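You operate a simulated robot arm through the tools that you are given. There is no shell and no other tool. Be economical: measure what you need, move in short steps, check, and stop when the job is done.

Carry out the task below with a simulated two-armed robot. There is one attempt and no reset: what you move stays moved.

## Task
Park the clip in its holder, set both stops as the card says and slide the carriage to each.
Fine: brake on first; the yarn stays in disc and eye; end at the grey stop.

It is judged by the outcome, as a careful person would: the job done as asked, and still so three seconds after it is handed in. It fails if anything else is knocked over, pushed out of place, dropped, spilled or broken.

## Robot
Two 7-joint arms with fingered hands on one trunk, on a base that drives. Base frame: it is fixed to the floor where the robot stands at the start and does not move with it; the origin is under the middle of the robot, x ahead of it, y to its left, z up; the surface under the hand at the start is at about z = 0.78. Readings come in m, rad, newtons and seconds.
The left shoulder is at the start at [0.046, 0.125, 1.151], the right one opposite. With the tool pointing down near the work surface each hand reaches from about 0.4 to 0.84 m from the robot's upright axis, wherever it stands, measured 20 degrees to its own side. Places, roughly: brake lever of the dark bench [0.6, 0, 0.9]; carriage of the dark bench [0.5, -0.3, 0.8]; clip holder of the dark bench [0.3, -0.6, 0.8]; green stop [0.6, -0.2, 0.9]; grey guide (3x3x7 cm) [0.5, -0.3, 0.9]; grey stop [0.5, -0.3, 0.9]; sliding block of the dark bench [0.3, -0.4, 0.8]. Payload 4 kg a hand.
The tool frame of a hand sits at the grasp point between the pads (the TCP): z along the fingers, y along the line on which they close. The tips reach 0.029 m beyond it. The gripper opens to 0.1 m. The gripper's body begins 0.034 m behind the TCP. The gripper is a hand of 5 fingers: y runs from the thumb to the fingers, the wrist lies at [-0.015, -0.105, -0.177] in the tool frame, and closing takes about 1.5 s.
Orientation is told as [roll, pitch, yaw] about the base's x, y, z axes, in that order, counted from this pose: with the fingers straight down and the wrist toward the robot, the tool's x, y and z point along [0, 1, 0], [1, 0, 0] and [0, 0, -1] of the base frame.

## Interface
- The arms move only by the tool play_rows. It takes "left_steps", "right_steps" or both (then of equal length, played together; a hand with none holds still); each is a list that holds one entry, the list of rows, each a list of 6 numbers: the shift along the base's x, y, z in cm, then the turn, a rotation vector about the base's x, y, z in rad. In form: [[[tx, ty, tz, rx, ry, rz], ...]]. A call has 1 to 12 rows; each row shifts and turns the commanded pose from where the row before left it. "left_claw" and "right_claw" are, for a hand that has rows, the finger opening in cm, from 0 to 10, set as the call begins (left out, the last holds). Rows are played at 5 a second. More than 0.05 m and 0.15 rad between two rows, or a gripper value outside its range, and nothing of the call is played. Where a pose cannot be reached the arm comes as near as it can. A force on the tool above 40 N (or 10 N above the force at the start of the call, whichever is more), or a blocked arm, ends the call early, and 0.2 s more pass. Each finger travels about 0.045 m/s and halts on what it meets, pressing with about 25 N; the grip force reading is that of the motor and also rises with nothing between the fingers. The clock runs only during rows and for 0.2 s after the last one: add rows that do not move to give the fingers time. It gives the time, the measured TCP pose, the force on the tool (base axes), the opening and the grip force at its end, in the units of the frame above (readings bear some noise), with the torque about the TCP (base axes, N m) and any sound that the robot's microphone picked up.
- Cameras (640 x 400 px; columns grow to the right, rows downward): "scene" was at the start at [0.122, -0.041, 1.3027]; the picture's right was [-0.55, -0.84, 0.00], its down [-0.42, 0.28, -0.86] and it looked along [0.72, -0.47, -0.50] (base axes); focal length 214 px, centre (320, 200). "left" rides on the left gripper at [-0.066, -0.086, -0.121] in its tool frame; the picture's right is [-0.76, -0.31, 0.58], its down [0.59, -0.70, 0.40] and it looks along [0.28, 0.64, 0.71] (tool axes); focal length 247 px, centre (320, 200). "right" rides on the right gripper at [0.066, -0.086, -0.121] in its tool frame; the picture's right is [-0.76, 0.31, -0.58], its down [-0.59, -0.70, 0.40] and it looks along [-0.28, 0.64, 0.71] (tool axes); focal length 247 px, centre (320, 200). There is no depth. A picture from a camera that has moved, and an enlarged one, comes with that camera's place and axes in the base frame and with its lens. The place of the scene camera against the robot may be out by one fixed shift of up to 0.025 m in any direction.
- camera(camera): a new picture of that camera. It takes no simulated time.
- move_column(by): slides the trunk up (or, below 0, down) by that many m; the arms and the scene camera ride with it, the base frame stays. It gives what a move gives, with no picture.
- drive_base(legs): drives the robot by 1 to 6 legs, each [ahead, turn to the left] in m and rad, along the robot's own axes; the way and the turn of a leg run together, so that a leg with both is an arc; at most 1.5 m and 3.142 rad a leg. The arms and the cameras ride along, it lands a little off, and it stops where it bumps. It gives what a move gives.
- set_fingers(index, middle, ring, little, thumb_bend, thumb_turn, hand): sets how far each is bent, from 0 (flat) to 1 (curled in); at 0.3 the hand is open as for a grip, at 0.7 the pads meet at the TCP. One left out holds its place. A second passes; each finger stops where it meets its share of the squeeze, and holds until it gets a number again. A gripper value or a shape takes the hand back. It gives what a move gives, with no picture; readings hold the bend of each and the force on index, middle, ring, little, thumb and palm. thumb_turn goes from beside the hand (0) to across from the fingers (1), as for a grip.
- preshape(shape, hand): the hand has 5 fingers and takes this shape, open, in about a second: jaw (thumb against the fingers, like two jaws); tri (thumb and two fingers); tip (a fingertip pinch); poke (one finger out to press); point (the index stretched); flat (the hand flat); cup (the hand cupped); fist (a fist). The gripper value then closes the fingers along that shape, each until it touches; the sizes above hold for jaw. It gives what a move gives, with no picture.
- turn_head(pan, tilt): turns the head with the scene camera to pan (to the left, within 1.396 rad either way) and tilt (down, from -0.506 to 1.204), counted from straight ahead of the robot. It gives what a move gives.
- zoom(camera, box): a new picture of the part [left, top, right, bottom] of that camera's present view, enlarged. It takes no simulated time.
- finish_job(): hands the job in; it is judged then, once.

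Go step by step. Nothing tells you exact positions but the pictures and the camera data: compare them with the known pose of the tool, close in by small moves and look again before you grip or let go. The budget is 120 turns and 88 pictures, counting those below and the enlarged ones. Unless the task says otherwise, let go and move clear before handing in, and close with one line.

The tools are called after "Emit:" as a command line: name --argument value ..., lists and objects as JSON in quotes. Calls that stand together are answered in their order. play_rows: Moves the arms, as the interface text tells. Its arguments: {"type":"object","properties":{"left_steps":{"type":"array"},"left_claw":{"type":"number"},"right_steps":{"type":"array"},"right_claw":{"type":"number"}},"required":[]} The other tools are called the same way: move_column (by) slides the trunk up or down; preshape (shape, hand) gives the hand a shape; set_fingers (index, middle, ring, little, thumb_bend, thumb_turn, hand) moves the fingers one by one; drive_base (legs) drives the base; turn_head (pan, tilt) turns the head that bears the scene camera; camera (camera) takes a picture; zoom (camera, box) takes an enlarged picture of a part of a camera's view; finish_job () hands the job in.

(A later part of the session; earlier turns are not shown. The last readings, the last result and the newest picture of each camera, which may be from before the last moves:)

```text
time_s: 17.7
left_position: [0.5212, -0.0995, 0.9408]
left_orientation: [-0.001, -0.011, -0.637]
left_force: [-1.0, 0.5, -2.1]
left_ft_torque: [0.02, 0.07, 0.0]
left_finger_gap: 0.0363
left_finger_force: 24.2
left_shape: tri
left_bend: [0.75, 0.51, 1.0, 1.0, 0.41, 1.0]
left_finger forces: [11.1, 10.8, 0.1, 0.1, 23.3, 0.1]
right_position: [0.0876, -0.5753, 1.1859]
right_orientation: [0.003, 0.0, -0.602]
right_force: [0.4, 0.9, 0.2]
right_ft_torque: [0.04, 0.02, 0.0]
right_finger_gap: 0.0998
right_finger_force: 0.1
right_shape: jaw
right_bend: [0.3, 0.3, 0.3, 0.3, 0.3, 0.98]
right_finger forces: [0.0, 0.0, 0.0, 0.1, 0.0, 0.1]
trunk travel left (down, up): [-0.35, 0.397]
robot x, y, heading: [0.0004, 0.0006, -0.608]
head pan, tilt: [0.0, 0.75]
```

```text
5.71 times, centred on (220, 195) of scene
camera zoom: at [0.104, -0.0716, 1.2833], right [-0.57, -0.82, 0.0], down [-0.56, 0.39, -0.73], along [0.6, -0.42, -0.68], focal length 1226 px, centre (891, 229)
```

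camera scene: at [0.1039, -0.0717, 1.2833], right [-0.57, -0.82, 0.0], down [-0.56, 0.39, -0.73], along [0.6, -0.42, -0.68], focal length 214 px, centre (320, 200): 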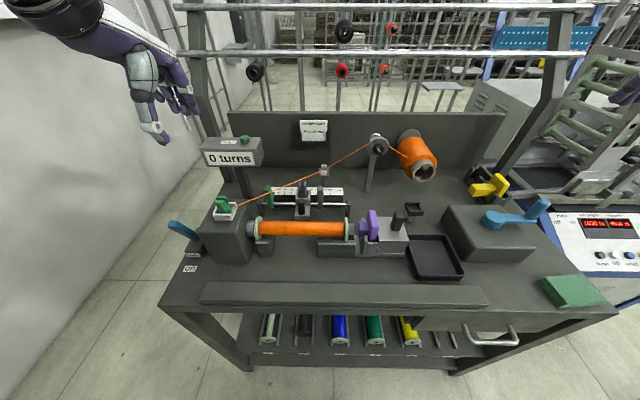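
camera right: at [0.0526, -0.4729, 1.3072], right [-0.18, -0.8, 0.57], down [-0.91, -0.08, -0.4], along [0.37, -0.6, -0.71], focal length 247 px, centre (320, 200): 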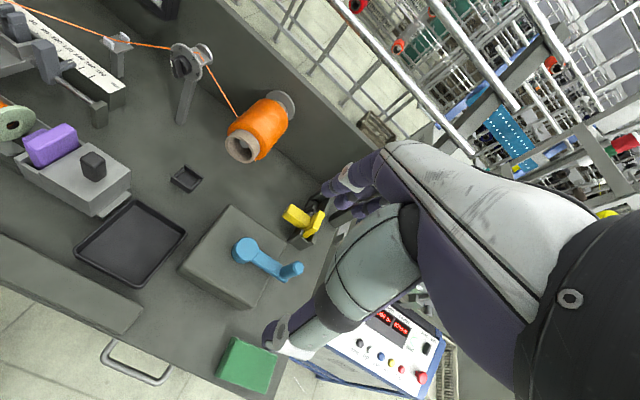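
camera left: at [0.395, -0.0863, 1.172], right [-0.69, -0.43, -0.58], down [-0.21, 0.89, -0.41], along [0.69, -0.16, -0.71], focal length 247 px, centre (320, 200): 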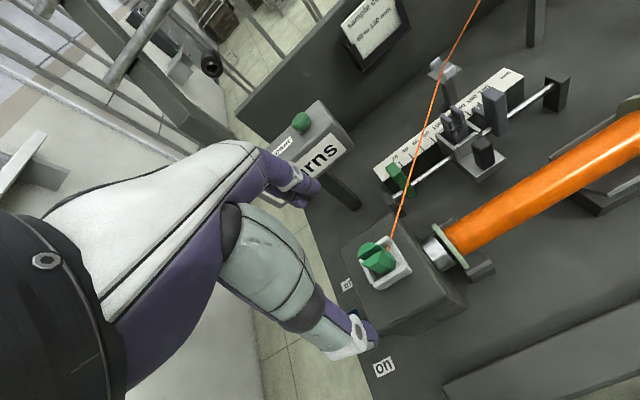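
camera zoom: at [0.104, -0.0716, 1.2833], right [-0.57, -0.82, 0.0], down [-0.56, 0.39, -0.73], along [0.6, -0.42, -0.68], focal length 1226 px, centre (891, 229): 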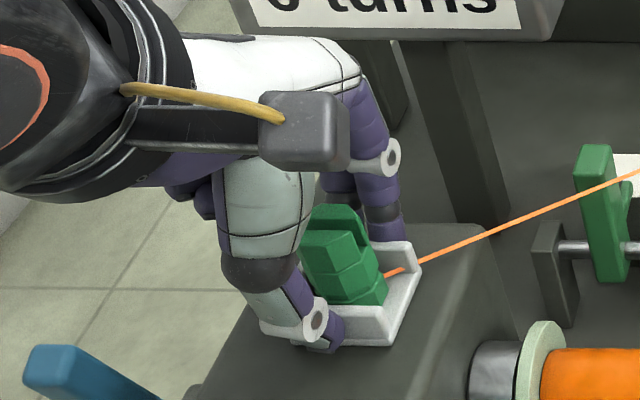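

Emit:
play_rows --left_steps '[[[0, 0, 0.7, 0, 0, 0], [0, 0, 0.8, 0, 0, 0], [0, 0, 1, 0, 0, 0]]]'

Emit:
zoom --camera "scene" --box '[170, 150, 330, 250]'

```text
time_s: 18.5
left_position: [0.5221, -0.0998, 0.9672]
left_orientation: [0.0, -0.013, -0.633]
left_force: [0.0, 0.9, 0.2]
left_ft_torque: [0.02, -0.01, 0.01]
left_finger_gap: 0.03
left_finger_force: 25.7
left_shape: tri
left_bend: [0.76, 0.78, 1.0, 1.0, 0.75, 1.0]
left_finger forces: [9.0, 6.6, 0.0, 0.0, 15.5, 0.0]
right_position: [0.0881, -0.5764, 1.1852]
right_orientation: [0.003, 0.0, -0.601]
right_force: [0.1, 0.0, -0.1]
right_ft_torque: [0.01, 0.0, -0.02]
right_finger_gap: 0.0996
right_finger_force: 0.0
right_shape: jaw
right_bend: [0.3, 0.3, 0.3, 0.3, 0.3, 0.98]
right_finger forces: [0.0, 0.0, 0.0, 0.0, 0.1, 0.0]
trunk travel left (down, up): [-0.35, 0.397]
robot x, y, heading: [-0.0013, -0.0044, -0.613]
head pan, tilt: [0.0, 0.75]
```

```text
4.00 times, centred on (250, 200) of scene
camera zoom: at [0.1044, -0.0716, 1.2833], right [-0.57, -0.82, 0.0], down [-0.56, 0.39, -0.73], along [0.6, -0.42, -0.68], focal length 858 px, centre (600, 200)
```

zoom: 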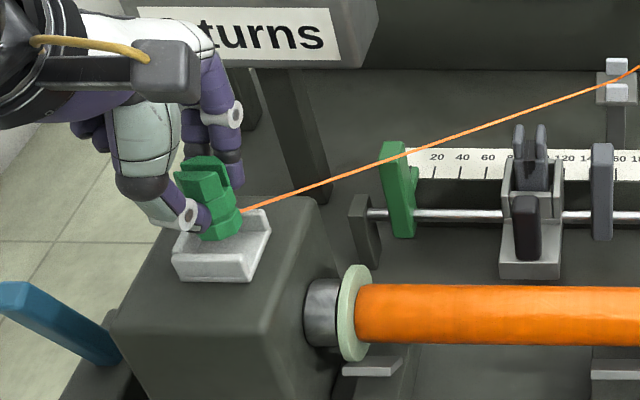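

The clip is lifted out of its tray with a firm grip. I carry it low around the front toward the holder, keeping its distance to the eye no longer than at the start, and move the right arm out of the way.

Emit:
play_rows --left_steps '[[[0, 0, 1.8, 0, 0, 0], [-2.78, -2.13, 0, 0, 0, 0], [-2.78, -2.13, 0, 0, 0, 0], [-2.78, -2.13, 0, 0, 0, 0], [-2.78, -2.13, 0, 0, 0, 0]]]' --right_steps '[[[-1, -1.5, 0.5, 0, 0, 0], [-1, -1.5, 0.5, 0, 0, 0], [-1, -1.5, 0.5, 0, 0, 0], [-1, -1.5, 0.5, 0, 0, 0], [0, 0, 0, 0, 0, 0]]]'

Emit:
camera --camera "scene"

```text
time_s: 19.7
left_position: [0.4101, -0.1881, 0.9833]
left_orientation: [0.002, -0.009, -0.634]
left_force: [-0.1, -0.1, -0.6]
left_ft_torque: [-0.01, 0.03, 0.03]
left_finger_gap: 0.0299
left_finger_force: 25.4
left_shape: tri
left_bend: [0.76, 0.78, 1.0, 1.0, 0.75, 1.0]
left_finger forces: [9.1, 6.9, 0.1, 0.0, 15.3, 0.0]
right_position: [0.0444, -0.6366, 1.2035]
right_orientation: [0.003, -0.001, -0.603]
right_force: [-0.6, 1.3, 1.2]
right_ft_torque: [-0.03, 0.01, 0.0]
right_finger_gap: 0.0995
right_finger_force: 0.1
right_shape: jaw
right_bend: [0.3, 0.3, 0.3, 0.3, 0.3, 0.98]
right_finger forces: [0.0, 0.0, 0.0, 0.0, 0.1, 0.0]
trunk travel left (down, up): [-0.35, 0.397]
robot x, y, heading: [0.0008, -0.0014, -0.61]
head pan, tilt: [0.0, 0.75]
```

```text
51 pictures are left
camera scene: at [0.1038, -0.0718, 1.2833], right [-0.57, -0.82, 0.0], down [-0.56, 0.39, -0.73], along [0.6, -0.42, -0.68], focal length 214 px, centre (320, 200)
```

scene: 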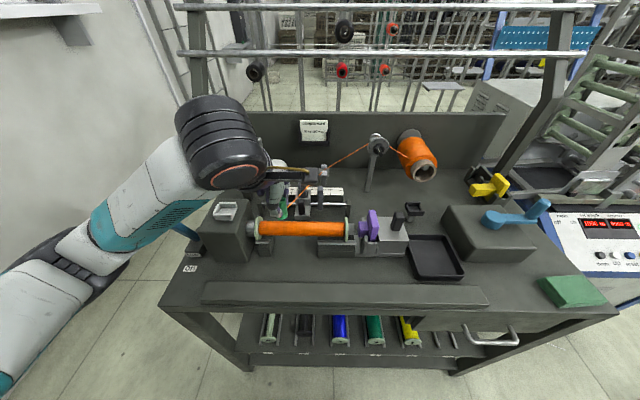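

Emit:
play_rows --left_steps '[[[-2.41, -3.19, 0, 0, 0, 0], [-2.41, -3.19, 0, 0, 0, 0], [-2.41, -3.19, 0, 0, 0, 0], [-2.41, -3.19, 0, 0, 0, 0], [-2.41, -3.19, 0, 0, 0, 0]]]'

Emit:
camera --camera "scene"

```text
time_s: 20.9
left_position: [0.2901, -0.3446, 0.9854]
left_orientation: [-0.001, -0.012, -0.635]
left_force: [-0.3, -0.6, 0.3]
left_ft_torque: [0.02, 0.01, -0.01]
left_finger_gap: 0.0299
left_finger_force: 25.4
left_shape: tri
left_bend: [0.76, 0.78, 1.0, 1.0, 0.75, 1.0]
left_finger forces: [9.1, 6.7, 0.0, 0.0, 15.4, 0.1]
right_position: [0.0455, -0.6371, 1.2049]
right_orientation: [0.004, 0.0, -0.606]
right_force: [-0.6, -0.3, -0.2]
right_ft_torque: [-0.02, -0.04, 0.01]
right_finger_gap: 0.0996
right_finger_force: 0.0
right_shape: jaw
right_bend: [0.3, 0.3, 0.3, 0.3, 0.3, 0.98]
right_finger forces: [0.1, 0.0, 0.0, 0.0, 0.0, 0.0]
trunk travel left (down, up): [-0.35, 0.397]
robot x, y, heading: [0.0033, 0.0015, -0.615]
head pan, tilt: [0.0, 0.75]
```

```text
50 pictures are left
camera scene: at [0.1033, -0.0726, 1.2833], right [-0.57, -0.82, 0.0], down [-0.56, 0.39, -0.73], along [0.6, -0.42, -0.68], focal length 214 px, centre (320, 200)
```

scene: 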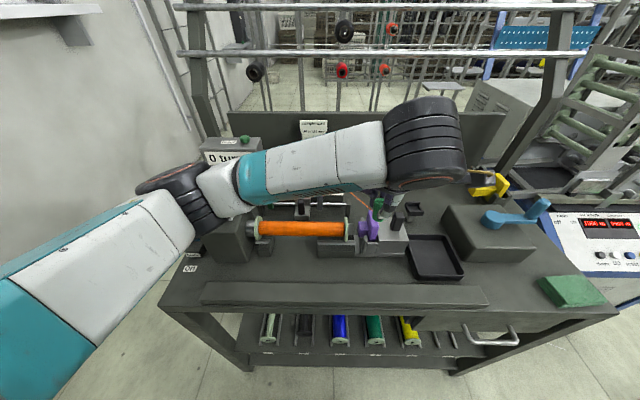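

Emit:
play_rows --left_steps '[[[-0.45, -3.42, 0, 0, 0, 0], [-0.45, -3.42, 0, 0, 0, 0], [-0.45, -3.42, 0, 0, 0, 0], [0.64, -3.03, 0, 0, 0, 0], [0.64, -3.03, 0, 0, 0, 0], [0.64, -3.03, 0, 0, 0, 0]]]'

Emit:
camera --camera "left"

Emit:
camera --camera "scene"

```text
time_s: 22.3
left_position: [0.2965, -0.5407, 0.9846]
left_orientation: [-0.001, -0.012, -0.636]
left_force: [-0.3, 0.8, -0.5]
left_ft_torque: [-0.02, 0.01, 0.02]
left_finger_gap: 0.0302
left_finger_force: 24.5
left_shape: tri
left_bend: [0.76, 0.78, 1.0, 1.0, 0.75, 1.0]
left_finger forces: [9.2, 6.7, 0.0, 0.0, 15.3, 0.1]
right_position: [0.0466, -0.6376, 1.2036]
right_orientation: [0.001, 0.0, -0.603]
right_force: [-0.4, -0.2, -0.5]
right_ft_torque: [0.02, 0.01, -0.01]
right_finger_gap: 0.0998
right_finger_force: 0.1
right_shape: jaw
right_bend: [0.3, 0.3, 0.3, 0.3, 0.3, 0.98]
right_finger forces: [0.0, 0.0, 0.0, 0.1, 0.0, 0.1]
trunk travel left (down, up): [-0.35, 0.397]
robot x, y, heading: [0.0008, 0.0029, -0.608]
head pan, tilt: [0.0, 0.75]
```

```text
49 pictures are left
camera left: at [0.187, -0.5403, 1.105], right [-0.69, -0.43, -0.58], down [-0.21, 0.89, -0.41], along [0.69, -0.16, -0.71], focal length 247 px, centre (320, 200)
```

left: 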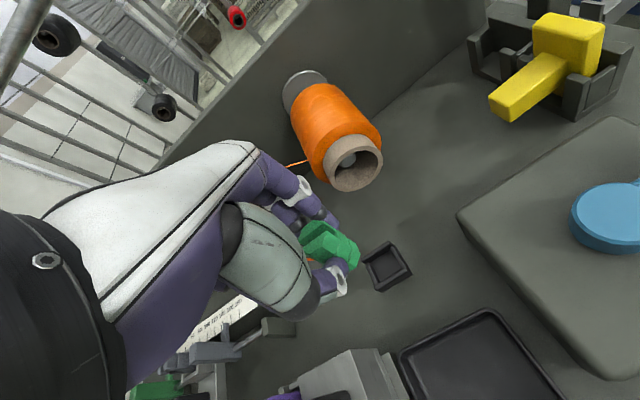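

```text
48 pictures are left
camera scene: at [0.104, -0.0719, 1.2833], right [-0.57, -0.82, 0.0], down [-0.56, 0.39, -0.73], along [0.6, -0.42, -0.68], focal length 214 px, centre (320, 200)
```

scene: 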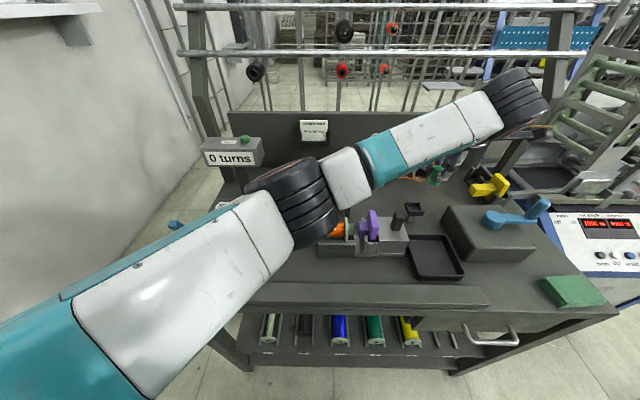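

The holder is confirmed at about (0.3155, -0.5515). I line the clip up over it and lower partway.

Emit:
play_rows --left_steps '[[[1.9, -0.9, 0, 0, 0, 0], [0, 0, -3, 0, 0, 0], [0, 0, -3, 0, 0, 0], [0, 0, -2, 0, 0, 0]]]'

Emit:
zoom --camera "left" --box '[240, 170, 440, 320]'

Emit:
zoom --camera "scene" --box '[360, 170, 460, 240]'

```text
time_s: 23.3
left_position: [0.3135, -0.5476, 0.9039]
left_orientation: [-0.002, -0.012, -0.635]
left_force: [0.0, 0.5, -0.7]
left_ft_torque: [-0.02, 0.04, 0.03]
left_finger_gap: 0.03
left_finger_force: 25.2
left_shape: tri
left_bend: [0.76, 0.78, 1.0, 1.0, 0.76, 1.0]
left_finger forces: [9.4, 6.8, 0.0, 0.0, 15.3, 0.0]
right_position: [0.0465, -0.6369, 1.205]
right_orientation: [0.005, 0.0, -0.605]
right_force: [0.6, -0.8, 0.0]
right_ft_torque: [0.03, -0.02, 0.02]
right_finger_gap: 0.0996
right_finger_force: 0.0
right_shape: jaw
right_bend: [0.3, 0.3, 0.3, 0.3, 0.3, 0.98]
right_finger forces: [0.0, 0.0, 0.0, 0.0, 0.0, 0.1]
trunk travel left (down, up): [-0.35, 0.397]
robot x, y, heading: [0.003, 0.004, -0.61]
head pan, tilt: [0.0, 0.75]
```

```text
2.67 times, centred on (340, 245) of left
camera zoom: at [0.2048, -0.5487, 1.0261], right [-0.69, -0.43, -0.58], down [-0.21, 0.89, -0.41], along [0.69, -0.16, -0.71], focal length 659 px, centre (267, 80)
```

zoom: 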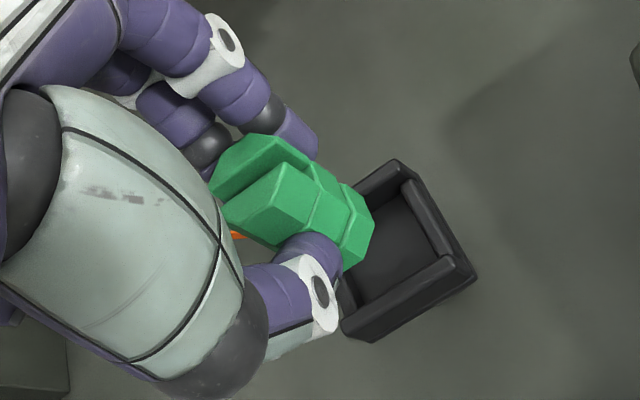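

```text
5.71 times, centred on (410, 205) of scene
camera zoom: at [0.1039, -0.072, 1.2832], right [-0.57, -0.82, 0.0], down [-0.56, 0.39, -0.73], along [0.6, -0.42, -0.68], focal length 1226 px, centre (-194, 171)
```

zoom: 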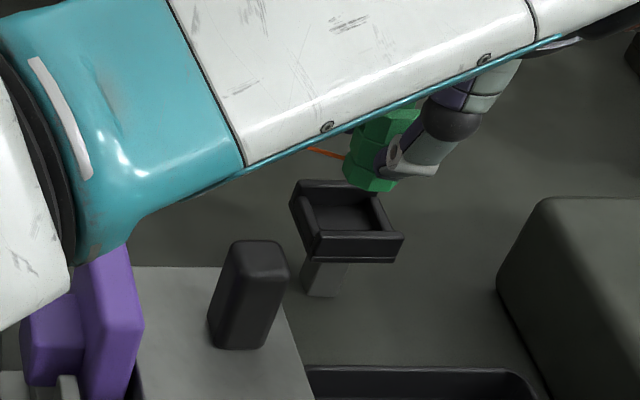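

Emit:
play_rows --left_steps '[[[0, 0, -1.2, 0, 0, 0], [0, 0, -1, 0, 0, 0], [0, 0, -0.8, 0, 0, 0]]]'

Emit:
zoom --camera "left" --box '[240, 170, 440, 320]'

Emit:
zoom --camera "scene" --box '[360, 170, 460, 240]'

```text
time_s: 24.1
left_position: [0.3135, -0.5482, 0.8737]
left_orientation: [-0.001, -0.01, -0.633]
left_force: [0.4, -0.2, -0.5]
left_ft_torque: [0.01, 0.0, 0.01]
left_finger_gap: 0.0299
left_finger_force: 25.0
left_shape: tri
left_bend: [0.76, 0.78, 1.0, 1.0, 0.76, 1.0]
left_finger forces: [9.5, 7.1, 0.0, 0.0, 15.4, 0.0]
right_position: [0.0468, -0.6389, 1.204]
right_orientation: [0.005, 0.0, -0.604]
right_force: [-0.1, -0.3, -1.1]
right_ft_torque: [-0.03, -0.03, 0.01]
right_finger_gap: 0.0996
right_finger_force: 0.0
right_shape: jaw
right_bend: [0.3, 0.3, 0.3, 0.3, 0.3, 0.98]
right_finger forces: [0.0, 0.0, 0.1, 0.0, 0.0, 0.0]
trunk travel left (down, up): [-0.35, 0.397]
robot x, y, heading: [0.0002, -0.0031, -0.605]
head pan, tilt: [0.0, 0.75]
```

```text
2.67 times, centred on (340, 245) of left
camera zoom: at [0.2052, -0.5487, 0.9947], right [-0.69, -0.43, -0.58], down [-0.21, 0.89, -0.41], along [0.69, -0.16, -0.71], focal length 659 px, centre (267, 80)
```

zoom: 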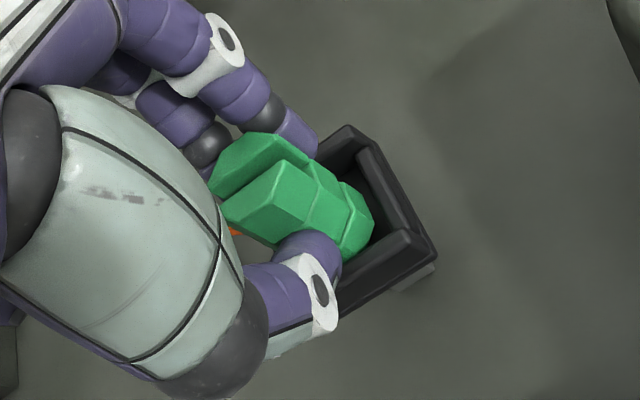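

```text
5.71 times, centred on (410, 205) of scene
camera zoom: at [0.1039, -0.072, 1.2832], right [-0.57, -0.82, 0.0], down [-0.56, 0.39, -0.73], along [0.6, -0.42, -0.68], focal length 1226 px, centre (-194, 171)
```

zoom: 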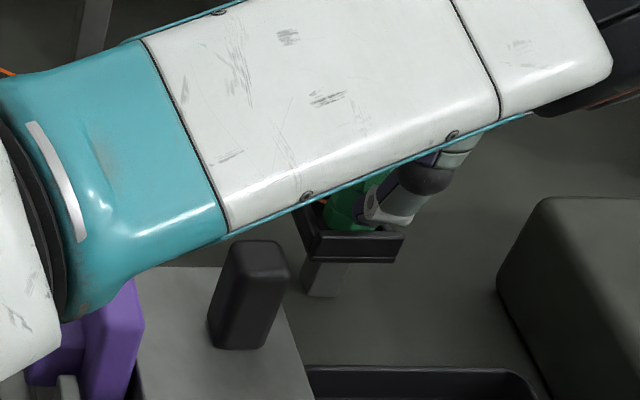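

Emit:
play_rows --left_steps '[[[0, 0, -0.4, 0, 0, 0], [0, 0, -0.4, 0, 0, 0]]]'

Emit:
zoom --camera "left" --box '[240, 170, 440, 320]'

```text
time_s: 24.7
left_position: [0.3149, -0.5471, 0.8673]
left_orientation: [-0.001, -0.015, -0.634]
left_force: [1.1, 0.8, 8.0]
left_ft_torque: [0.01, -0.03, 0.0]
left_finger_gap: 0.0302
left_finger_force: 24.8
left_shape: tri
left_bend: [0.76, 0.78, 1.0, 1.0, 0.76, 1.0]
left_finger forces: [9.4, 7.6, 0.1, 0.1, 17.7, 0.1]
right_position: [0.0463, -0.6369, 1.2037]
right_orientation: [0.002, 0.0, -0.603]
right_force: [-0.2, 0.8, -0.6]
right_ft_torque: [0.01, 0.0, 0.0]
right_finger_gap: 0.0999
right_finger_force: 0.1
right_shape: jaw
right_bend: [0.3, 0.3, 0.3, 0.3, 0.3, 0.98]
right_finger forces: [0.0, 0.0, 0.0, 0.0, 0.0, 0.1]
trunk travel left (down, up): [-0.35, 0.397]
robot x, y, heading: [0.0004, 0.0033, -0.619]
head pan, tilt: [0.0, 0.75]
```

```text
2.67 times, centred on (340, 245) of left
camera zoom: at [0.205, -0.548, 0.9885], right [-0.69, -0.43, -0.58], down [-0.21, 0.89, -0.41], along [0.69, -0.16, -0.7], focal length 659 px, centre (267, 80)
```

zoom: 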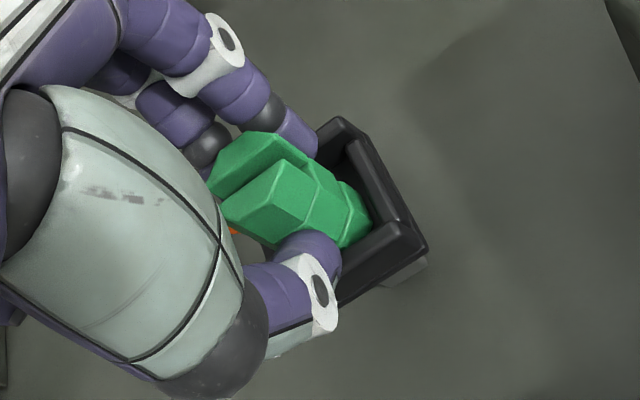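

Emit:
play_rows --left_steps '[[[0, 0, 0, 0, 0, 0], [0, 0, 0, 0, 0, 0], [0, 0, 0, 0, 0, 0], [0, 0, 0, 0, 0, 0]]]' --left_claw 5.5

Emit:
zoom --camera "left" --box '[240, 170, 440, 320]'

```text
time_s: 25.7
left_position: [0.3148, -0.5482, 0.8664]
left_orientation: [0.0, -0.011, -0.636]
left_force: [-0.5, -1.0, 0.2]
left_ft_torque: [-0.01, 0.03, -0.02]
left_finger_gap: 0.0549
left_finger_force: 0.0
left_shape: tri
left_bend: [0.39, 0.41, 0.99, 0.99, 0.31, 1.0]
left_finger forces: [0.1, 0.1, 0.0, 0.0, 0.1, 0.0]
right_position: [0.0475, -0.6375, 1.2033]
right_orientation: [0.001, 0.0, -0.606]
right_force: [-0.1, 0.3, 0.3]
right_ft_torque: [0.01, 0.0, -0.03]
right_finger_gap: 0.1001
right_finger_force: 0.0
right_shape: jaw
right_bend: [0.3, 0.3, 0.3, 0.3, 0.3, 0.98]
right_finger forces: [0.0, 0.1, 0.0, 0.0, 0.1, 0.1]
trunk travel left (down, up): [-0.35, 0.397]
robot x, y, heading: [0.0005, 0.0007, -0.607]
head pan, tilt: [0.0, 0.75]
```

```text
2.67 times, centred on (340, 245) of left
camera zoom: at [0.2053, -0.5482, 0.987], right [-0.69, -0.43, -0.58], down [-0.21, 0.89, -0.41], along [0.69, -0.16, -0.71], focal length 659 px, centre (267, 80)
```

zoom: 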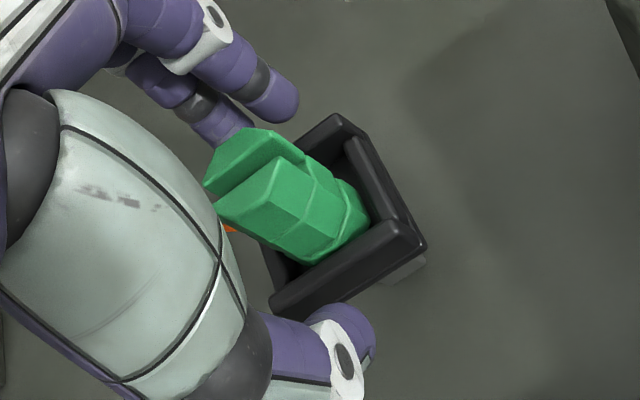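

The clip stands in the holder. I lift the hand straight up, then look at clip, yarn, disc and eye.

Emit:
play_rows --left_steps '[[[0, 0, 2, 0, 0, 0], [0, 0, 3, 0, 0, 0], [0, 0, 4, 0, 0, 0], [0, 0, 4, 0, 0, 0], [0, 0, 4, 0, 0, 0], [0, 3, 2, 0, 0, 0], [0, 4, 0, 0, 0, 0], [1, 4, 0, 0, 0, 0], [2, 4, 0, 0, 0, 0], [2, 4, 0, 0, 0, 0], [2, 4, 0, 0, 0, 0], [2, 4, 0, 0, 0, 0]]]'

Emit:
zoom --camera "scene" --box '[260, 120, 460, 245]'

Emit:
camera --camera "left"

```text
time_s: 28.3
left_position: [0.4061, -0.2758, 1.0572]
left_orientation: [0.0, -0.012, -0.637]
left_force: [1.1, 0.4, 0.3]
left_ft_torque: [0.01, -0.02, 0.02]
left_finger_gap: 0.0548
left_finger_force: 0.1
left_shape: tri
left_bend: [0.39, 0.41, 0.99, 0.99, 0.3, 1.0]
left_finger forces: [0.0, 0.1, 0.0, 0.0, 0.1, 0.1]
right_position: [0.0466, -0.6361, 1.2057]
right_orientation: [0.002, 0.0, -0.603]
right_force: [-0.2, 0.0, 0.8]
right_ft_torque: [-0.01, -0.04, 0.01]
right_finger_gap: 0.1001
right_finger_force: 0.0
right_shape: jaw
right_bend: [0.3, 0.3, 0.3, 0.3, 0.3, 0.98]
right_finger forces: [0.0, 0.1, 0.1, 0.0, 0.0, 0.0]
trunk travel left (down, up): [-0.35, 0.397]
robot x, y, heading: [-0.0019, 0.0028, -0.607]
head pan, tilt: [0.0, 0.75]
```

```text
3.20 times, centred on (360, 182) of scene
camera zoom: at [0.1043, -0.0708, 1.2833], right [-0.57, -0.82, 0.0], down [-0.56, 0.39, -0.73], along [0.6, -0.42, -0.68], focal length 686 px, centre (192, 256)
```

zoom: 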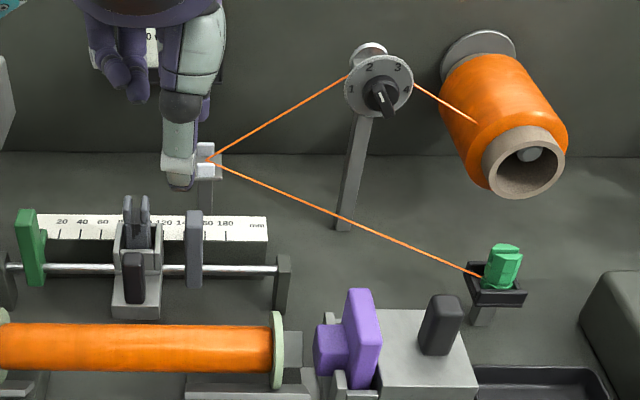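

```text
40 pictures are left
camera left: at [0.2969, -0.2764, 1.1779], right [-0.69, -0.43, -0.58], down [-0.21, 0.89, -0.41], along [0.69, -0.16, -0.71], focal length 247 px, centre (320, 200)
```

left: 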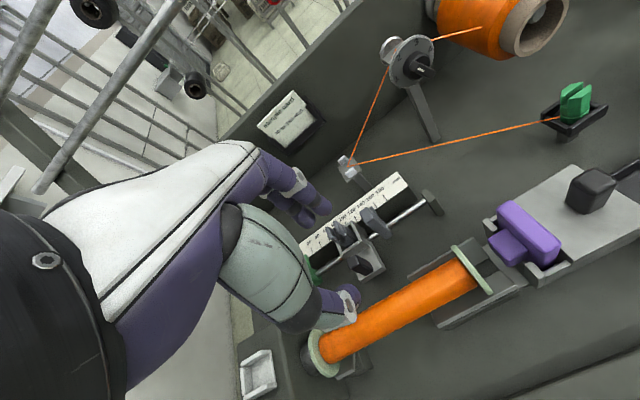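

Clip parked, yarn still through disc and eye. Next I measure the scale and stops closely.

Emit:
preshape --hand "left" --shape "tip"

Emit:
play_rows --left_steps '[[[2.5, 3, 1, 0, 0, 0], [2.5, 3, 1, 0, 0, 0]]]' --left_claw 7

Emit:
zoom --camera "scene" --box '[255, 170, 355, 230]'

Emit:
zoom --camera "left" --box '[280, 140, 480, 300]'

```text
time_s: 29.2
left_position: [0.4061, -0.2775, 1.055]
left_orientation: [0.001, -0.013, -0.634]
left_force: [-0.1, -0.2, -0.4]
left_ft_torque: [0.02, -0.02, 0.02]
left_finger_gap: 0.0997
left_finger_force: 0.0
left_shape: tip
left_bend: [0.3, 0.98, 0.99, 0.99, 0.3, 0.98]
left_finger forces: [0.0, 0.0, 0.1, 0.1, 0.1, 0.0]
right_position: [0.0456, -0.6366, 1.2039]
right_orientation: [0.004, 0.0, -0.603]
right_force: [-0.3, -0.3, 0.7]
right_ft_torque: [-0.01, -0.01, 0.0]
right_finger_gap: 0.0998
right_finger_force: 0.1
right_shape: jaw
right_bend: [0.3, 0.3, 0.3, 0.3, 0.3, 0.98]
right_finger forces: [0.1, 0.1, 0.1, 0.0, 0.0, 0.0]
trunk travel left (down, up): [-0.35, 0.397]
robot x, y, heading: [0.0017, -0.0012, -0.607]
head pan, tilt: [0.0, 0.75]
```

```text
time_s: 29.8
left_position: [0.4546, -0.217, 1.0783]
left_orientation: [-0.002, -0.011, -0.634]
left_force: [0.4, 0.0, 0.0]
left_ft_torque: [-0.02, 0.01, 0.0]
left_finger_gap: 0.0706
left_finger_force: 0.1
left_shape: tip
left_bend: [0.41, 0.98, 0.99, 0.99, 0.3, 0.99]
left_finger forces: [0.0, 0.0, 0.0, 0.0, 0.0, 0.0]
right_position: [0.0455, -0.6375, 1.2057]
right_orientation: [0.003, 0.0, -0.606]
right_force: [0.1, 0.1, 0.7]
right_ft_torque: [-0.01, -0.01, 0.0]
right_finger_gap: 0.0994
right_finger_force: 0.0
right_shape: jaw
right_bend: [0.3, 0.3, 0.3, 0.3, 0.3, 0.98]
right_finger forces: [0.1, 0.1, 0.0, 0.0, 0.0, 0.0]
trunk travel left (down, up): [-0.35, 0.397]
robot x, y, heading: [-0.0006, -0.0004, -0.611]
head pan, tilt: [0.0, 0.75]
```

```text
6.40 times, centred on (305, 200) of scene
camera zoom: at [0.1041, -0.0714, 1.2833], right [-0.57, -0.82, 0.0], down [-0.56, 0.39, -0.73], along [0.6, -0.42, -0.68], focal length 1373 px, centre (416, 200)
```

zoom: 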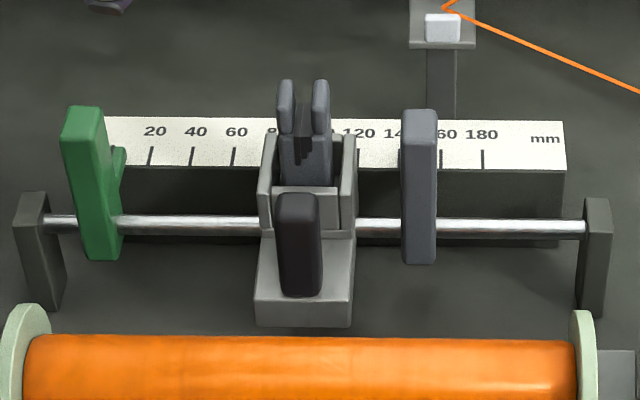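

```text
2.50 times, centred on (380, 220) of left
camera zoom: at [0.3455, -0.2168, 1.1994], right [-0.69, -0.43, -0.58], down [-0.21, 0.89, -0.41], along [0.69, -0.16, -0.71], focal length 617 px, centre (170, 150)
```

zoom: 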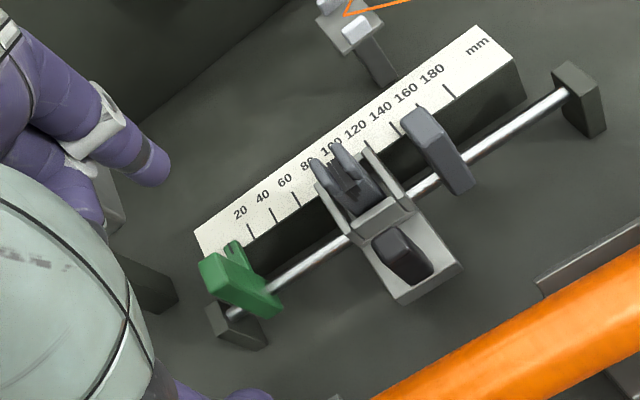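

Green reads about 3 mm and grey about 152 mm, so both must move right, by roughly 37 and 28 mm. The counter box leaves little room for a full grip, so I'll push with one extended finger, hand tilted forward. First I shape the finger and see where its tip is.

Emit:
preshape --hand "left" --shape "poke"

Emit:
play_rows --left_steps '[[[2.2, 2.9, 0, -0.09, -0.12, 0], [2.2, 2.9, 0, -0.09, -0.12, 0], [0, 0, 0, -0.09, -0.12, 0], [0, 0, 0, -0.09, -0.12, 0]]]'

Emit:
camera --camera "left"

Emit:
camera --camera "scene"

```text
time_s: 30.7
left_position: [0.4541, -0.2166, 1.0787]
left_orientation: [-0.001, -0.011, -0.635]
left_force: [0.0, -0.4, -0.3]
left_ft_torque: [0.01, 0.0, -0.03]
left_finger_gap: 0.0
left_finger_force: 0.0
left_shape: poke
left_bend: [0.7, 0.7, 0.99, 0.99, 1.0, 1.0]
left_finger forces: [0.0, 0.1, 0.1, 0.1, 0.0, 0.0]
right_position: [0.0468, -0.6364, 1.2044]
right_orientation: [0.001, -0.001, -0.603]
right_force: [0.2, -0.2, 0.0]
right_ft_torque: [0.02, 0.02, -0.02]
right_finger_gap: 0.0998
right_finger_force: 0.0
right_shape: jaw
right_bend: [0.3, 0.3, 0.3, 0.3, 0.3, 0.98]
right_finger forces: [0.1, 0.1, 0.0, 0.0, 0.0, 0.1]
trunk travel left (down, up): [-0.35, 0.397]
robot x, y, heading: [-0.0015, -0.0005, -0.609]
head pan, tilt: [0.0, 0.75]
```

```text
time_s: 31.7
left_position: [0.5004, -0.1597, 1.0762]
left_orientation: [-0.007, -0.614, -0.632]
left_force: [-1.1, -0.3, 0.5]
left_ft_torque: [-0.02, 0.01, 0.03]
left_finger_gap: 0.0
left_finger_force: 0.0
left_shape: poke
left_bend: [0.7, 0.7, 0.99, 0.99, 1.0, 1.0]
left_finger forces: [0.0, 0.0, 0.0, 0.0, 0.0, 0.0]
right_position: [0.0468, -0.6364, 1.2037]
right_orientation: [0.002, 0.0, -0.606]
right_force: [0.0, -0.2, 0.2]
right_ft_torque: [-0.01, -0.01, -0.02]
right_finger_gap: 0.0997
right_finger_force: 0.1
right_shape: jaw
right_bend: [0.3, 0.3, 0.3, 0.3, 0.3, 0.98]
right_finger forces: [0.0, 0.0, 0.1, 0.0, 0.1, 0.1]
trunk travel left (down, up): [-0.35, 0.397]
robot x, y, heading: [0.0, -0.0017, -0.604]
head pan, tilt: [0.0, 0.75]
```

```text
37 pictures are left
camera left: at [0.3476, -0.1283, 1.1275], right [-0.39, -0.66, -0.64], down [0.07, 0.68, -0.73], along [0.92, -0.33, -0.21], focal length 247 px, centre (320, 200)
```

left: 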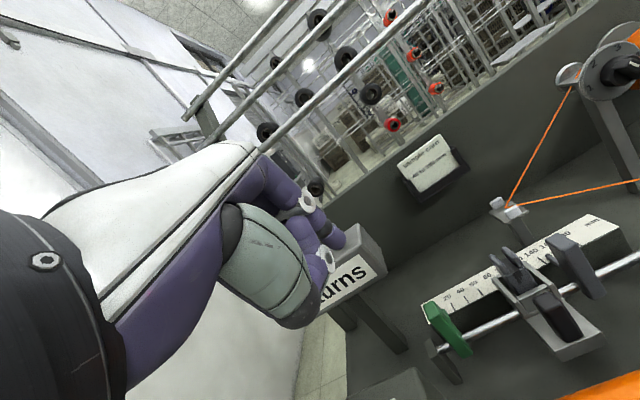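

```text
36 pictures are left
camera scene: at [0.1039, -0.0713, 1.2833], right [-0.57, -0.82, 0.0], down [-0.56, 0.39, -0.73], along [0.6, -0.42, -0.68], focal length 214 px, centre (320, 200)
```

scene: 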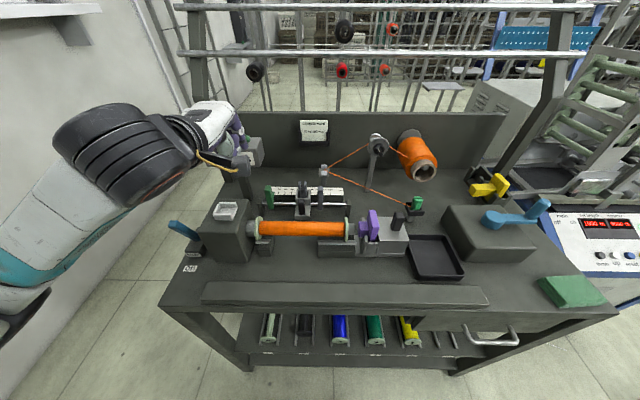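

Emit:
set_fingers --hand "left" --middle 1.0

Emit:
play_rows --left_steps '[[[1, 1.3, 0, -0.075, -0.1, 0], [1, 1.3, 0, -0.075, -0.1, 0], [2, -1.5, -2.5, 0, 0, 0], [2, -1.5, -3, 0, 0, 0], [2, -1.5, -3, 0, 0, 0], [0, 0, -3, 0, 0, 0]]]'

Emit:
zoom --camera "scene" --box '[205, 150, 325, 230]'

Emit:
camera --camera "left"

```text
time_s: 32.7
left_position: [0.4996, -0.1603, 1.0757]
left_orientation: [-0.006, -0.61, -0.632]
left_force: [0.5, -0.4, 0.0]
left_ft_torque: [-0.02, -0.01, 0.04]
left_finger_gap: 0.0247
left_finger_force: 0.1
left_shape: fingers
left_bend: [0.7, 1.0, 0.99, 0.99, 1.0, 1.0]
left_finger forces: [0.0, 0.0, 0.1, 0.1, 0.1, 0.0]
right_position: [0.0464, -0.6368, 1.2053]
right_orientation: [0.002, 0.001, -0.604]
right_force: [0.7, 0.8, 0.1]
right_ft_torque: [0.01, -0.01, 0.02]
right_finger_gap: 0.1
right_finger_force: 0.1
right_shape: jaw
right_bend: [0.3, 0.3, 0.3, 0.3, 0.3, 0.98]
right_finger forces: [0.0, 0.1, 0.1, 0.0, 0.0, 0.1]
trunk travel left (down, up): [-0.35, 0.397]
robot x, y, heading: [0.0017, -0.0004, -0.61]
head pan, tilt: [0.0, 0.75]
```

```text
time_s: 34.1
left_position: [0.5823, -0.1819, 0.961]
left_orientation: [-0.009, -0.862, -0.633]
left_force: [1.0, 0.4, 0.1]
left_ft_torque: [-0.02, 0.04, 0.01]
left_finger_gap: 0.0251
left_finger_force: 0.0
left_shape: fingers
left_bend: [0.7, 1.0, 0.99, 0.99, 1.0, 1.0]
left_finger forces: [0.0, 0.0, 0.0, 0.0, 0.0, 0.1]
left hand out of reach, approached as far as the arm can: row 1
right_position: [0.0461, -0.6381, 1.2048]
right_orientation: [0.002, 0.0, -0.605]
right_force: [-0.6, 1.1, 0.0]
right_ft_torque: [-0.04, 0.01, -0.03]
right_finger_gap: 0.0998
right_finger_force: 0.0
right_shape: jaw
right_bend: [0.3, 0.3, 0.3, 0.3, 0.3, 0.98]
right_finger forces: [0.0, 0.1, 0.0, 0.0, 0.0, 0.0]
trunk travel left (down, up): [-0.35, 0.397]
robot x, y, heading: [0.001, 0.0002, -0.607]
head pan, tilt: [0.0, 0.75]
```

```text
5.00 times, centred on (265, 190) of scene
camera zoom: at [0.1037, -0.0716, 1.2833], right [-0.57, -0.82, 0.0], down [-0.56, 0.39, -0.73], along [0.6, -0.42, -0.68], focal length 1072 px, centre (595, 250)
```

zoom: 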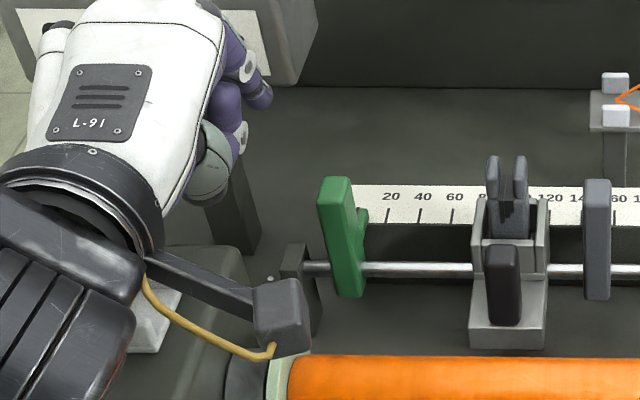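

```text
34 pictures are left
camera left: at [0.4223, -0.1467, 0.9766], right [-0.26, -0.75, -0.6], down [0.22, 0.56, -0.8], along [0.94, -0.34, 0.02], focal length 247 px, centre (320, 200)
```

left: 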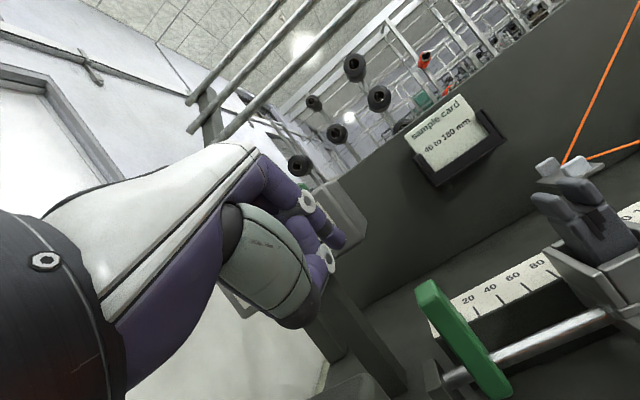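

The extended index tip sits about 1.7 cm right of and 1 cm below the tool point, left of the green stop. I reduce the tilt so the thumb clears the headstock, shift slightly forward and go down beside the stop.

Emit:
play_rows --left_steps '[[[0.7, -0.5, 0, 0.078, 0.104, 0], [0.8, -0.6, 0, 0.078, 0.104, 0], [0, 0, -2, 0, 0, 0], [0, 0, -2, 0, 0, 0], [0, 0, -1.5, 0, 0, 0]]]'

Emit:
zoom --camera "scene" --box '[205, 150, 325, 230]'

Emit:
zoom --camera "left" --box '[280, 160, 480, 320]'

```text
time_s: 35.3
left_position: [0.5971, -0.1927, 0.9083]
left_orientation: [-0.007, -0.602, -0.632]
left_force: [2.0, -1.1, 2.1]
left_ft_torque: [0.04, 0.09, 0.01]
left_finger_gap: 0.0253
left_finger_force: 1.2
left_shape: fingers
left_bend: [0.7, 1.0, 0.99, 0.99, 1.0, 1.0]
left_finger forces: [0.1, 0.0, 0.0, 0.0, 2.6, 0.0]
right_position: [0.0463, -0.6375, 1.2045]
right_orientation: [0.003, 0.0, -0.604]
right_force: [0.6, 0.3, -0.3]
right_ft_torque: [0.04, -0.01, -0.04]
right_finger_gap: 0.0997
right_finger_force: 0.1
right_shape: jaw
right_bend: [0.3, 0.3, 0.3, 0.3, 0.3, 0.98]
right_finger forces: [0.0, 0.1, 0.0, 0.1, 0.0, 0.0]
trunk travel left (down, up): [-0.35, 0.397]
robot x, y, heading: [0.0002, -0.0006, -0.611]
head pan, tilt: [0.0, 0.75]
```

```text
5.00 times, centred on (265, 190) of scene
camera zoom: at [0.1039, -0.0719, 1.2833], right [-0.57, -0.82, 0.0], down [-0.56, 0.39, -0.73], along [0.6, -0.42, -0.68], focal length 1072 px, centre (595, 250)
```

zoom: 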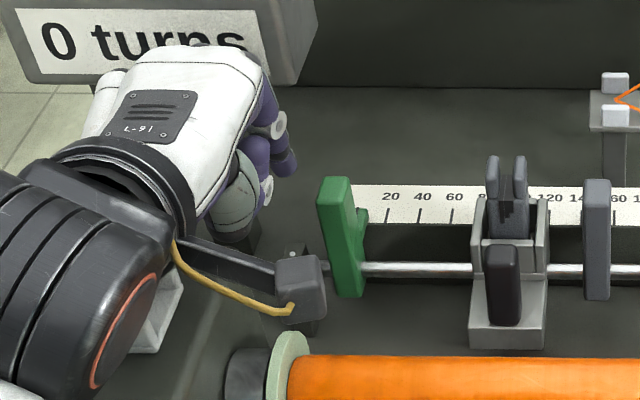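

```text
2.50 times, centred on (380, 240) of left
camera zoom: at [0.4459, -0.162, 0.96], right [-0.39, -0.66, -0.65], down [0.06, 0.68, -0.73], along [0.92, -0.33, -0.23], focal length 617 px, centre (170, 100)
```

zoom: 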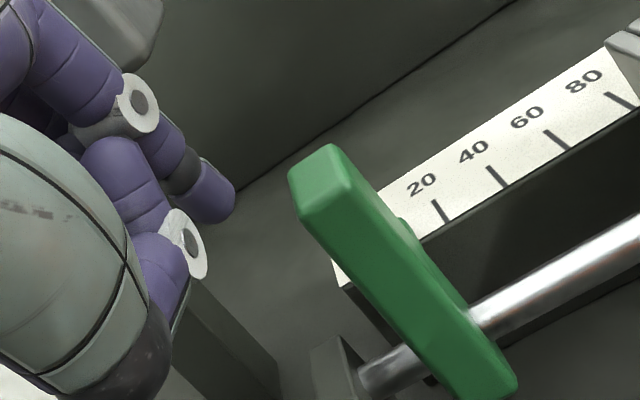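

The left thumb brushes the headstock here, so the right hand (index on its left side, body over the free side) suits the stops better. I withdraw the left hand and bring the right one in.

Emit:
play_rows --left_steps '[[[0, 0, 1.5, 0, 0, 0], [-0.8, 0.6, 3.5, 0, 0, 0], [-0.8, 0.6, 4, 0, 0, 0], [-1.6, 1.2, 4, 0, 0, 0], [-1.6, 2.5, 3.5, 0, 0, 0], [-2, 3.5, 1.5, 0, 0, 0], [-2, 4, 1, 0, 0, 0], [-2, 4, 0, 0, 0, 0], [-2, 4, 0, 0, 0, 0]]]'

Emit:
preshape --hand "right" --shape "poke"

Emit:
set_fingers --hand "right" --middle 1.0 --index 0.5

```text
time_s: 37.3
left_position: [0.5492, -0.0057, 1.1122]
left_orientation: [-0.007, -0.601, -0.634]
left_force: [-0.8, -0.4, 0.0]
left_ft_torque: [-0.03, 0.0, -0.04]
left_finger_gap: 0.0254
left_finger_force: 0.1
left_shape: fingers
left_bend: [0.7, 1.0, 0.99, 0.99, 1.0, 1.0]
left_finger forces: [0.0, 0.1, 0.1, 0.0, 0.0, 0.0]
left hand out of reach, approached as far as the arm can: row 7, 8, 9
right_position: [0.0463, -0.6366, 1.2048]
right_orientation: [0.001, 0.0, -0.602]
right_force: [-1.0, 0.3, -0.2]
right_ft_torque: [0.0, 0.0, 0.01]
right_finger_gap: 0.0998
right_finger_force: 0.0
right_shape: jaw
right_bend: [0.3, 0.3, 0.3, 0.3, 0.3, 0.98]
right_finger forces: [0.0, 0.0, 0.0, 0.0, 0.0, 0.0]
trunk travel left (down, up): [-0.35, 0.397]
robot x, y, heading: [0.0027, -0.0007, -0.608]
head pan, tilt: [0.0, 0.75]
```

```text
time_s: 38.2
left_position: [0.55, -0.0057, 1.1115]
left_orientation: [-0.007, -0.602, -0.633]
left_force: [-0.7, 0.3, 0.0]
left_ft_torque: [0.0, -0.04, 0.0]
left_finger_gap: 0.025
left_finger_force: 0.1
left_shape: fingers
left_bend: [0.7, 1.0, 0.99, 0.99, 1.0, 1.0]
left_finger forces: [0.1, 0.1, 0.0, 0.0, 0.0, 0.0]
right_position: [0.0451, -0.6373, 1.2039]
right_orientation: [0.001, 0.0, -0.604]
right_force: [0.2, -0.3, -0.5]
right_ft_torque: [-0.03, 0.0, 0.0]
right_finger_gap: 0.0
right_finger_force: 0.0
right_shape: poke
right_bend: [0.7, 0.7, 0.99, 0.99, 1.0, 1.0]
right_finger forces: [0.1, 0.0, 0.0, 0.0, 0.1, 0.1]
trunk travel left (down, up): [-0.35, 0.397]
robot x, y, heading: [-0.0017, -0.0022, -0.608]
head pan, tilt: [0.0, 0.75]
```

```text
time_s: 39.2
left_position: [0.5509, -0.0054, 1.112]
left_orientation: [-0.006, -0.598, -0.634]
left_force: [-0.4, 0.9, 0.2]
left_ft_torque: [0.03, 0.01, 0.01]
left_finger_gap: 0.0251
left_finger_force: 0.1
left_shape: fingers
left_bend: [0.7, 1.0, 0.99, 0.99, 1.0, 1.0]
left_finger forces: [0.0, 0.0, 0.0, 0.0, 0.0, 0.0]
right_position: [0.0457, -0.636, 1.2051]
right_orientation: [0.001, -0.001, -0.605]
right_force: [-0.3, -0.7, 0.1]
right_ft_torque: [0.0, -0.02, -0.01]
right_finger_gap: 0.0411
right_finger_force: 0.0
right_shape: fingers
right_bend: [0.5, 1.0, 0.99, 0.99, 1.0, 1.0]
right_finger forces: [0.1, 0.1, 0.0, 0.0, 0.0, 0.1]
trunk travel left (down, up): [-0.35, 0.397]
robot x, y, heading: [0.0027, -0.0, -0.609]
head pan, tilt: [0.0, 0.75]
```

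Emit:
play_rows --left_steps '[[[-1, 0.75, 0.3, 0, 0, 0], [-1, 0.75, 0.3, 0, 0, 0], [-1, 0.75, 0.3, 0, 0, 0], [-1, 0.75, 0.3, 0, 0, 0], [-1, 0.75, 0.3, 0, 0, 0], [-1, 0.75, 0.3, 0, 0, 0], [-1, 0.75, 0.3, 0, 0, 0], [-1, 0.75, 0.3, 0, 0, 0], [-1, 0.75, 0.3, 0, 0, 0], [0, 0, 0, 0, 0, 0], [0, 0, 0, 0, 0, 0], [0, 0, 0, 0, 0, 0]]]' --right_steps '[[[3.4, 3.45, -0.5, 0, 0, 0], [3.4, 3.45, -0.5, 0, 0, 0], [3.4, 3.45, -0.5, 0, 0, 0], [3.4, 3.45, -0.5, 0, 0, 0], [3.4, 3.45, -0.5, 0, 0, 0], [3.4, 3.45, -0.5, 0, 0, 0], [3.4, 3.45, -0.5, 0, 0, 0], [3.4, 3.45, -0.5, 0, 0, 0], [3.4, 3.45, -0.5, 0, 0, 0], [3.4, 3.45, -0.5, 0, 0, 0], [3.4, 3.45, -0.5, 0, 0, 0], [3.4, 3.45, -0.5, 0, 0, -0.04]]]'

Emit:
camera --camera "scene"

Emit:
camera --camera "right"

```text
time_s: 41.8
left_position: [0.5299, 0.0669, 1.1586]
left_orientation: [-0.007, -0.598, -0.634]
left_force: [0.7, -0.6, 0.6]
left_ft_torque: [0.01, 0.01, -0.01]
left_finger_gap: 0.0253
left_finger_force: 0.0
left_shape: fingers
left_bend: [0.7, 1.0, 0.99, 0.99, 1.0, 1.0]
left_finger forces: [0.0, 0.0, 0.0, 0.0, 0.1, 0.0]
left hand out of reach, approached as far as the arm can: row 1, 2, 3, 4, 5, 6, 7, 8, 9
right_position: [0.2019, -0.6309, 1.101]
right_orientation: [0.026, -0.003, -0.615]
right_force: [0.8, -0.4, -0.8]
right_ft_torque: [0.01, 0.01, 0.03]
right_finger_gap: 0.0406
right_finger_force: 0.0
right_shape: fingers
right_bend: [0.5, 1.0, 0.99, 0.99, 1.0, 1.0]
right_finger forces: [0.1, 0.0, 0.1, 0.0, 0.0, 0.1]
right hand out of reach, approached as far as the arm can: row 2, 3, 4, 5, 6, 7, 8, 9, 10, 11, 12
trunk travel left (down, up): [-0.35, 0.397]
robot x, y, heading: [0.0005, 0.0035, -0.607]
head pan, tilt: [0.0, 0.75]
```

```text
31 pictures are left
camera scene: at [0.1042, -0.0721, 1.2832], right [-0.57, -0.82, 0.0], down [-0.56, 0.39, -0.73], along [0.6, -0.42, -0.68], focal length 214 px, centre (320, 200)
```

scene: 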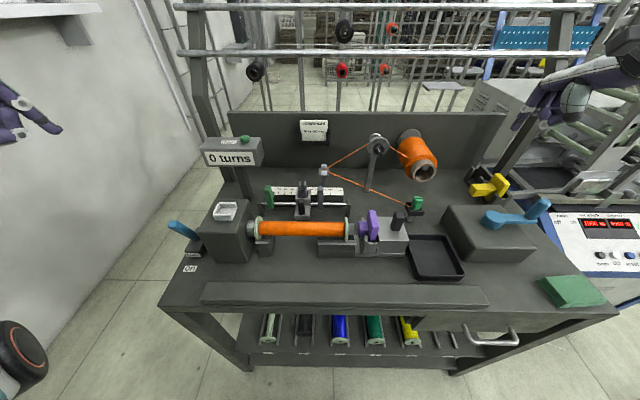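

```text
30 pictures are left
camera right: at [0.1659, -0.5299, 1.2237], right [-0.2, -0.81, 0.56], down [-0.91, -0.07, -0.42], along [0.37, -0.59, -0.72], focal length 247 px, centre (320, 200)
```

right: 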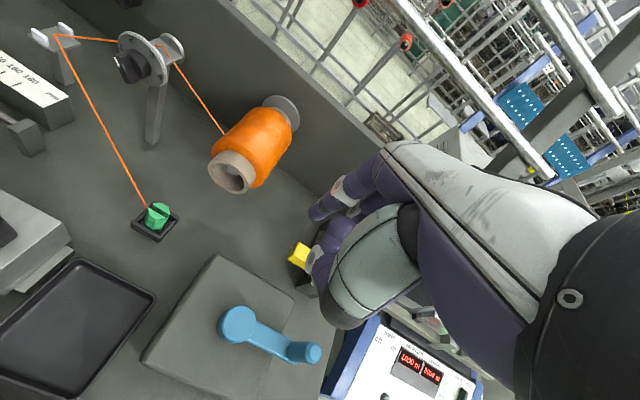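

The right arm stalls when carried that high; I bring it across at a lower height.

Emit:
play_rows --right_steps '[[[0, 0, -1.5, 0, 0, 0], [0, 3, -1.5, 0, 0, 0], [1.5, 4, 0, 0, 0, 0], [1.5, 4, 0, 0, 0, 0], [2, 4, 0, 0, 0, 0], [2, 4, 0, 0, 0, 0]]]'

```text
time_s: 43.2
left_position: [0.5319, 0.0669, 1.1563]
left_orientation: [-0.007, -0.6, -0.636]
left_force: [0.3, -0.5, -0.2]
left_ft_torque: [0.01, 0.0, -0.02]
left_finger_gap: 0.0252
left_finger_force: 0.2
left_shape: fingers
left_bend: [0.7, 1.0, 0.99, 0.99, 1.0, 1.0]
left_finger forces: [0.1, 0.0, 0.1, 0.0, 0.0, 0.1]
right_position: [0.1687, -0.6055, 1.0418]
right_orientation: [0.023, -0.006, -0.626]
right_force: [-0.5, -1.0, -0.5]
right_ft_torque: [-0.02, 0.01, 0.01]
right_finger_gap: 0.0408
right_finger_force: 0.0
right_shape: fingers
right_bend: [0.5, 1.0, 0.99, 0.99, 1.0, 1.0]
right_finger forces: [0.1, 0.0, 0.0, 0.0, 0.1, 0.0]
right hand out of reach, approached as far as the arm can: row 1, 2, 3, 4, 5, 6
trunk travel left (down, up): [-0.35, 0.397]
robot x, y, heading: [-0.0025, 0.0005, -0.608]
head pan, tilt: [0.0, 0.75]
```

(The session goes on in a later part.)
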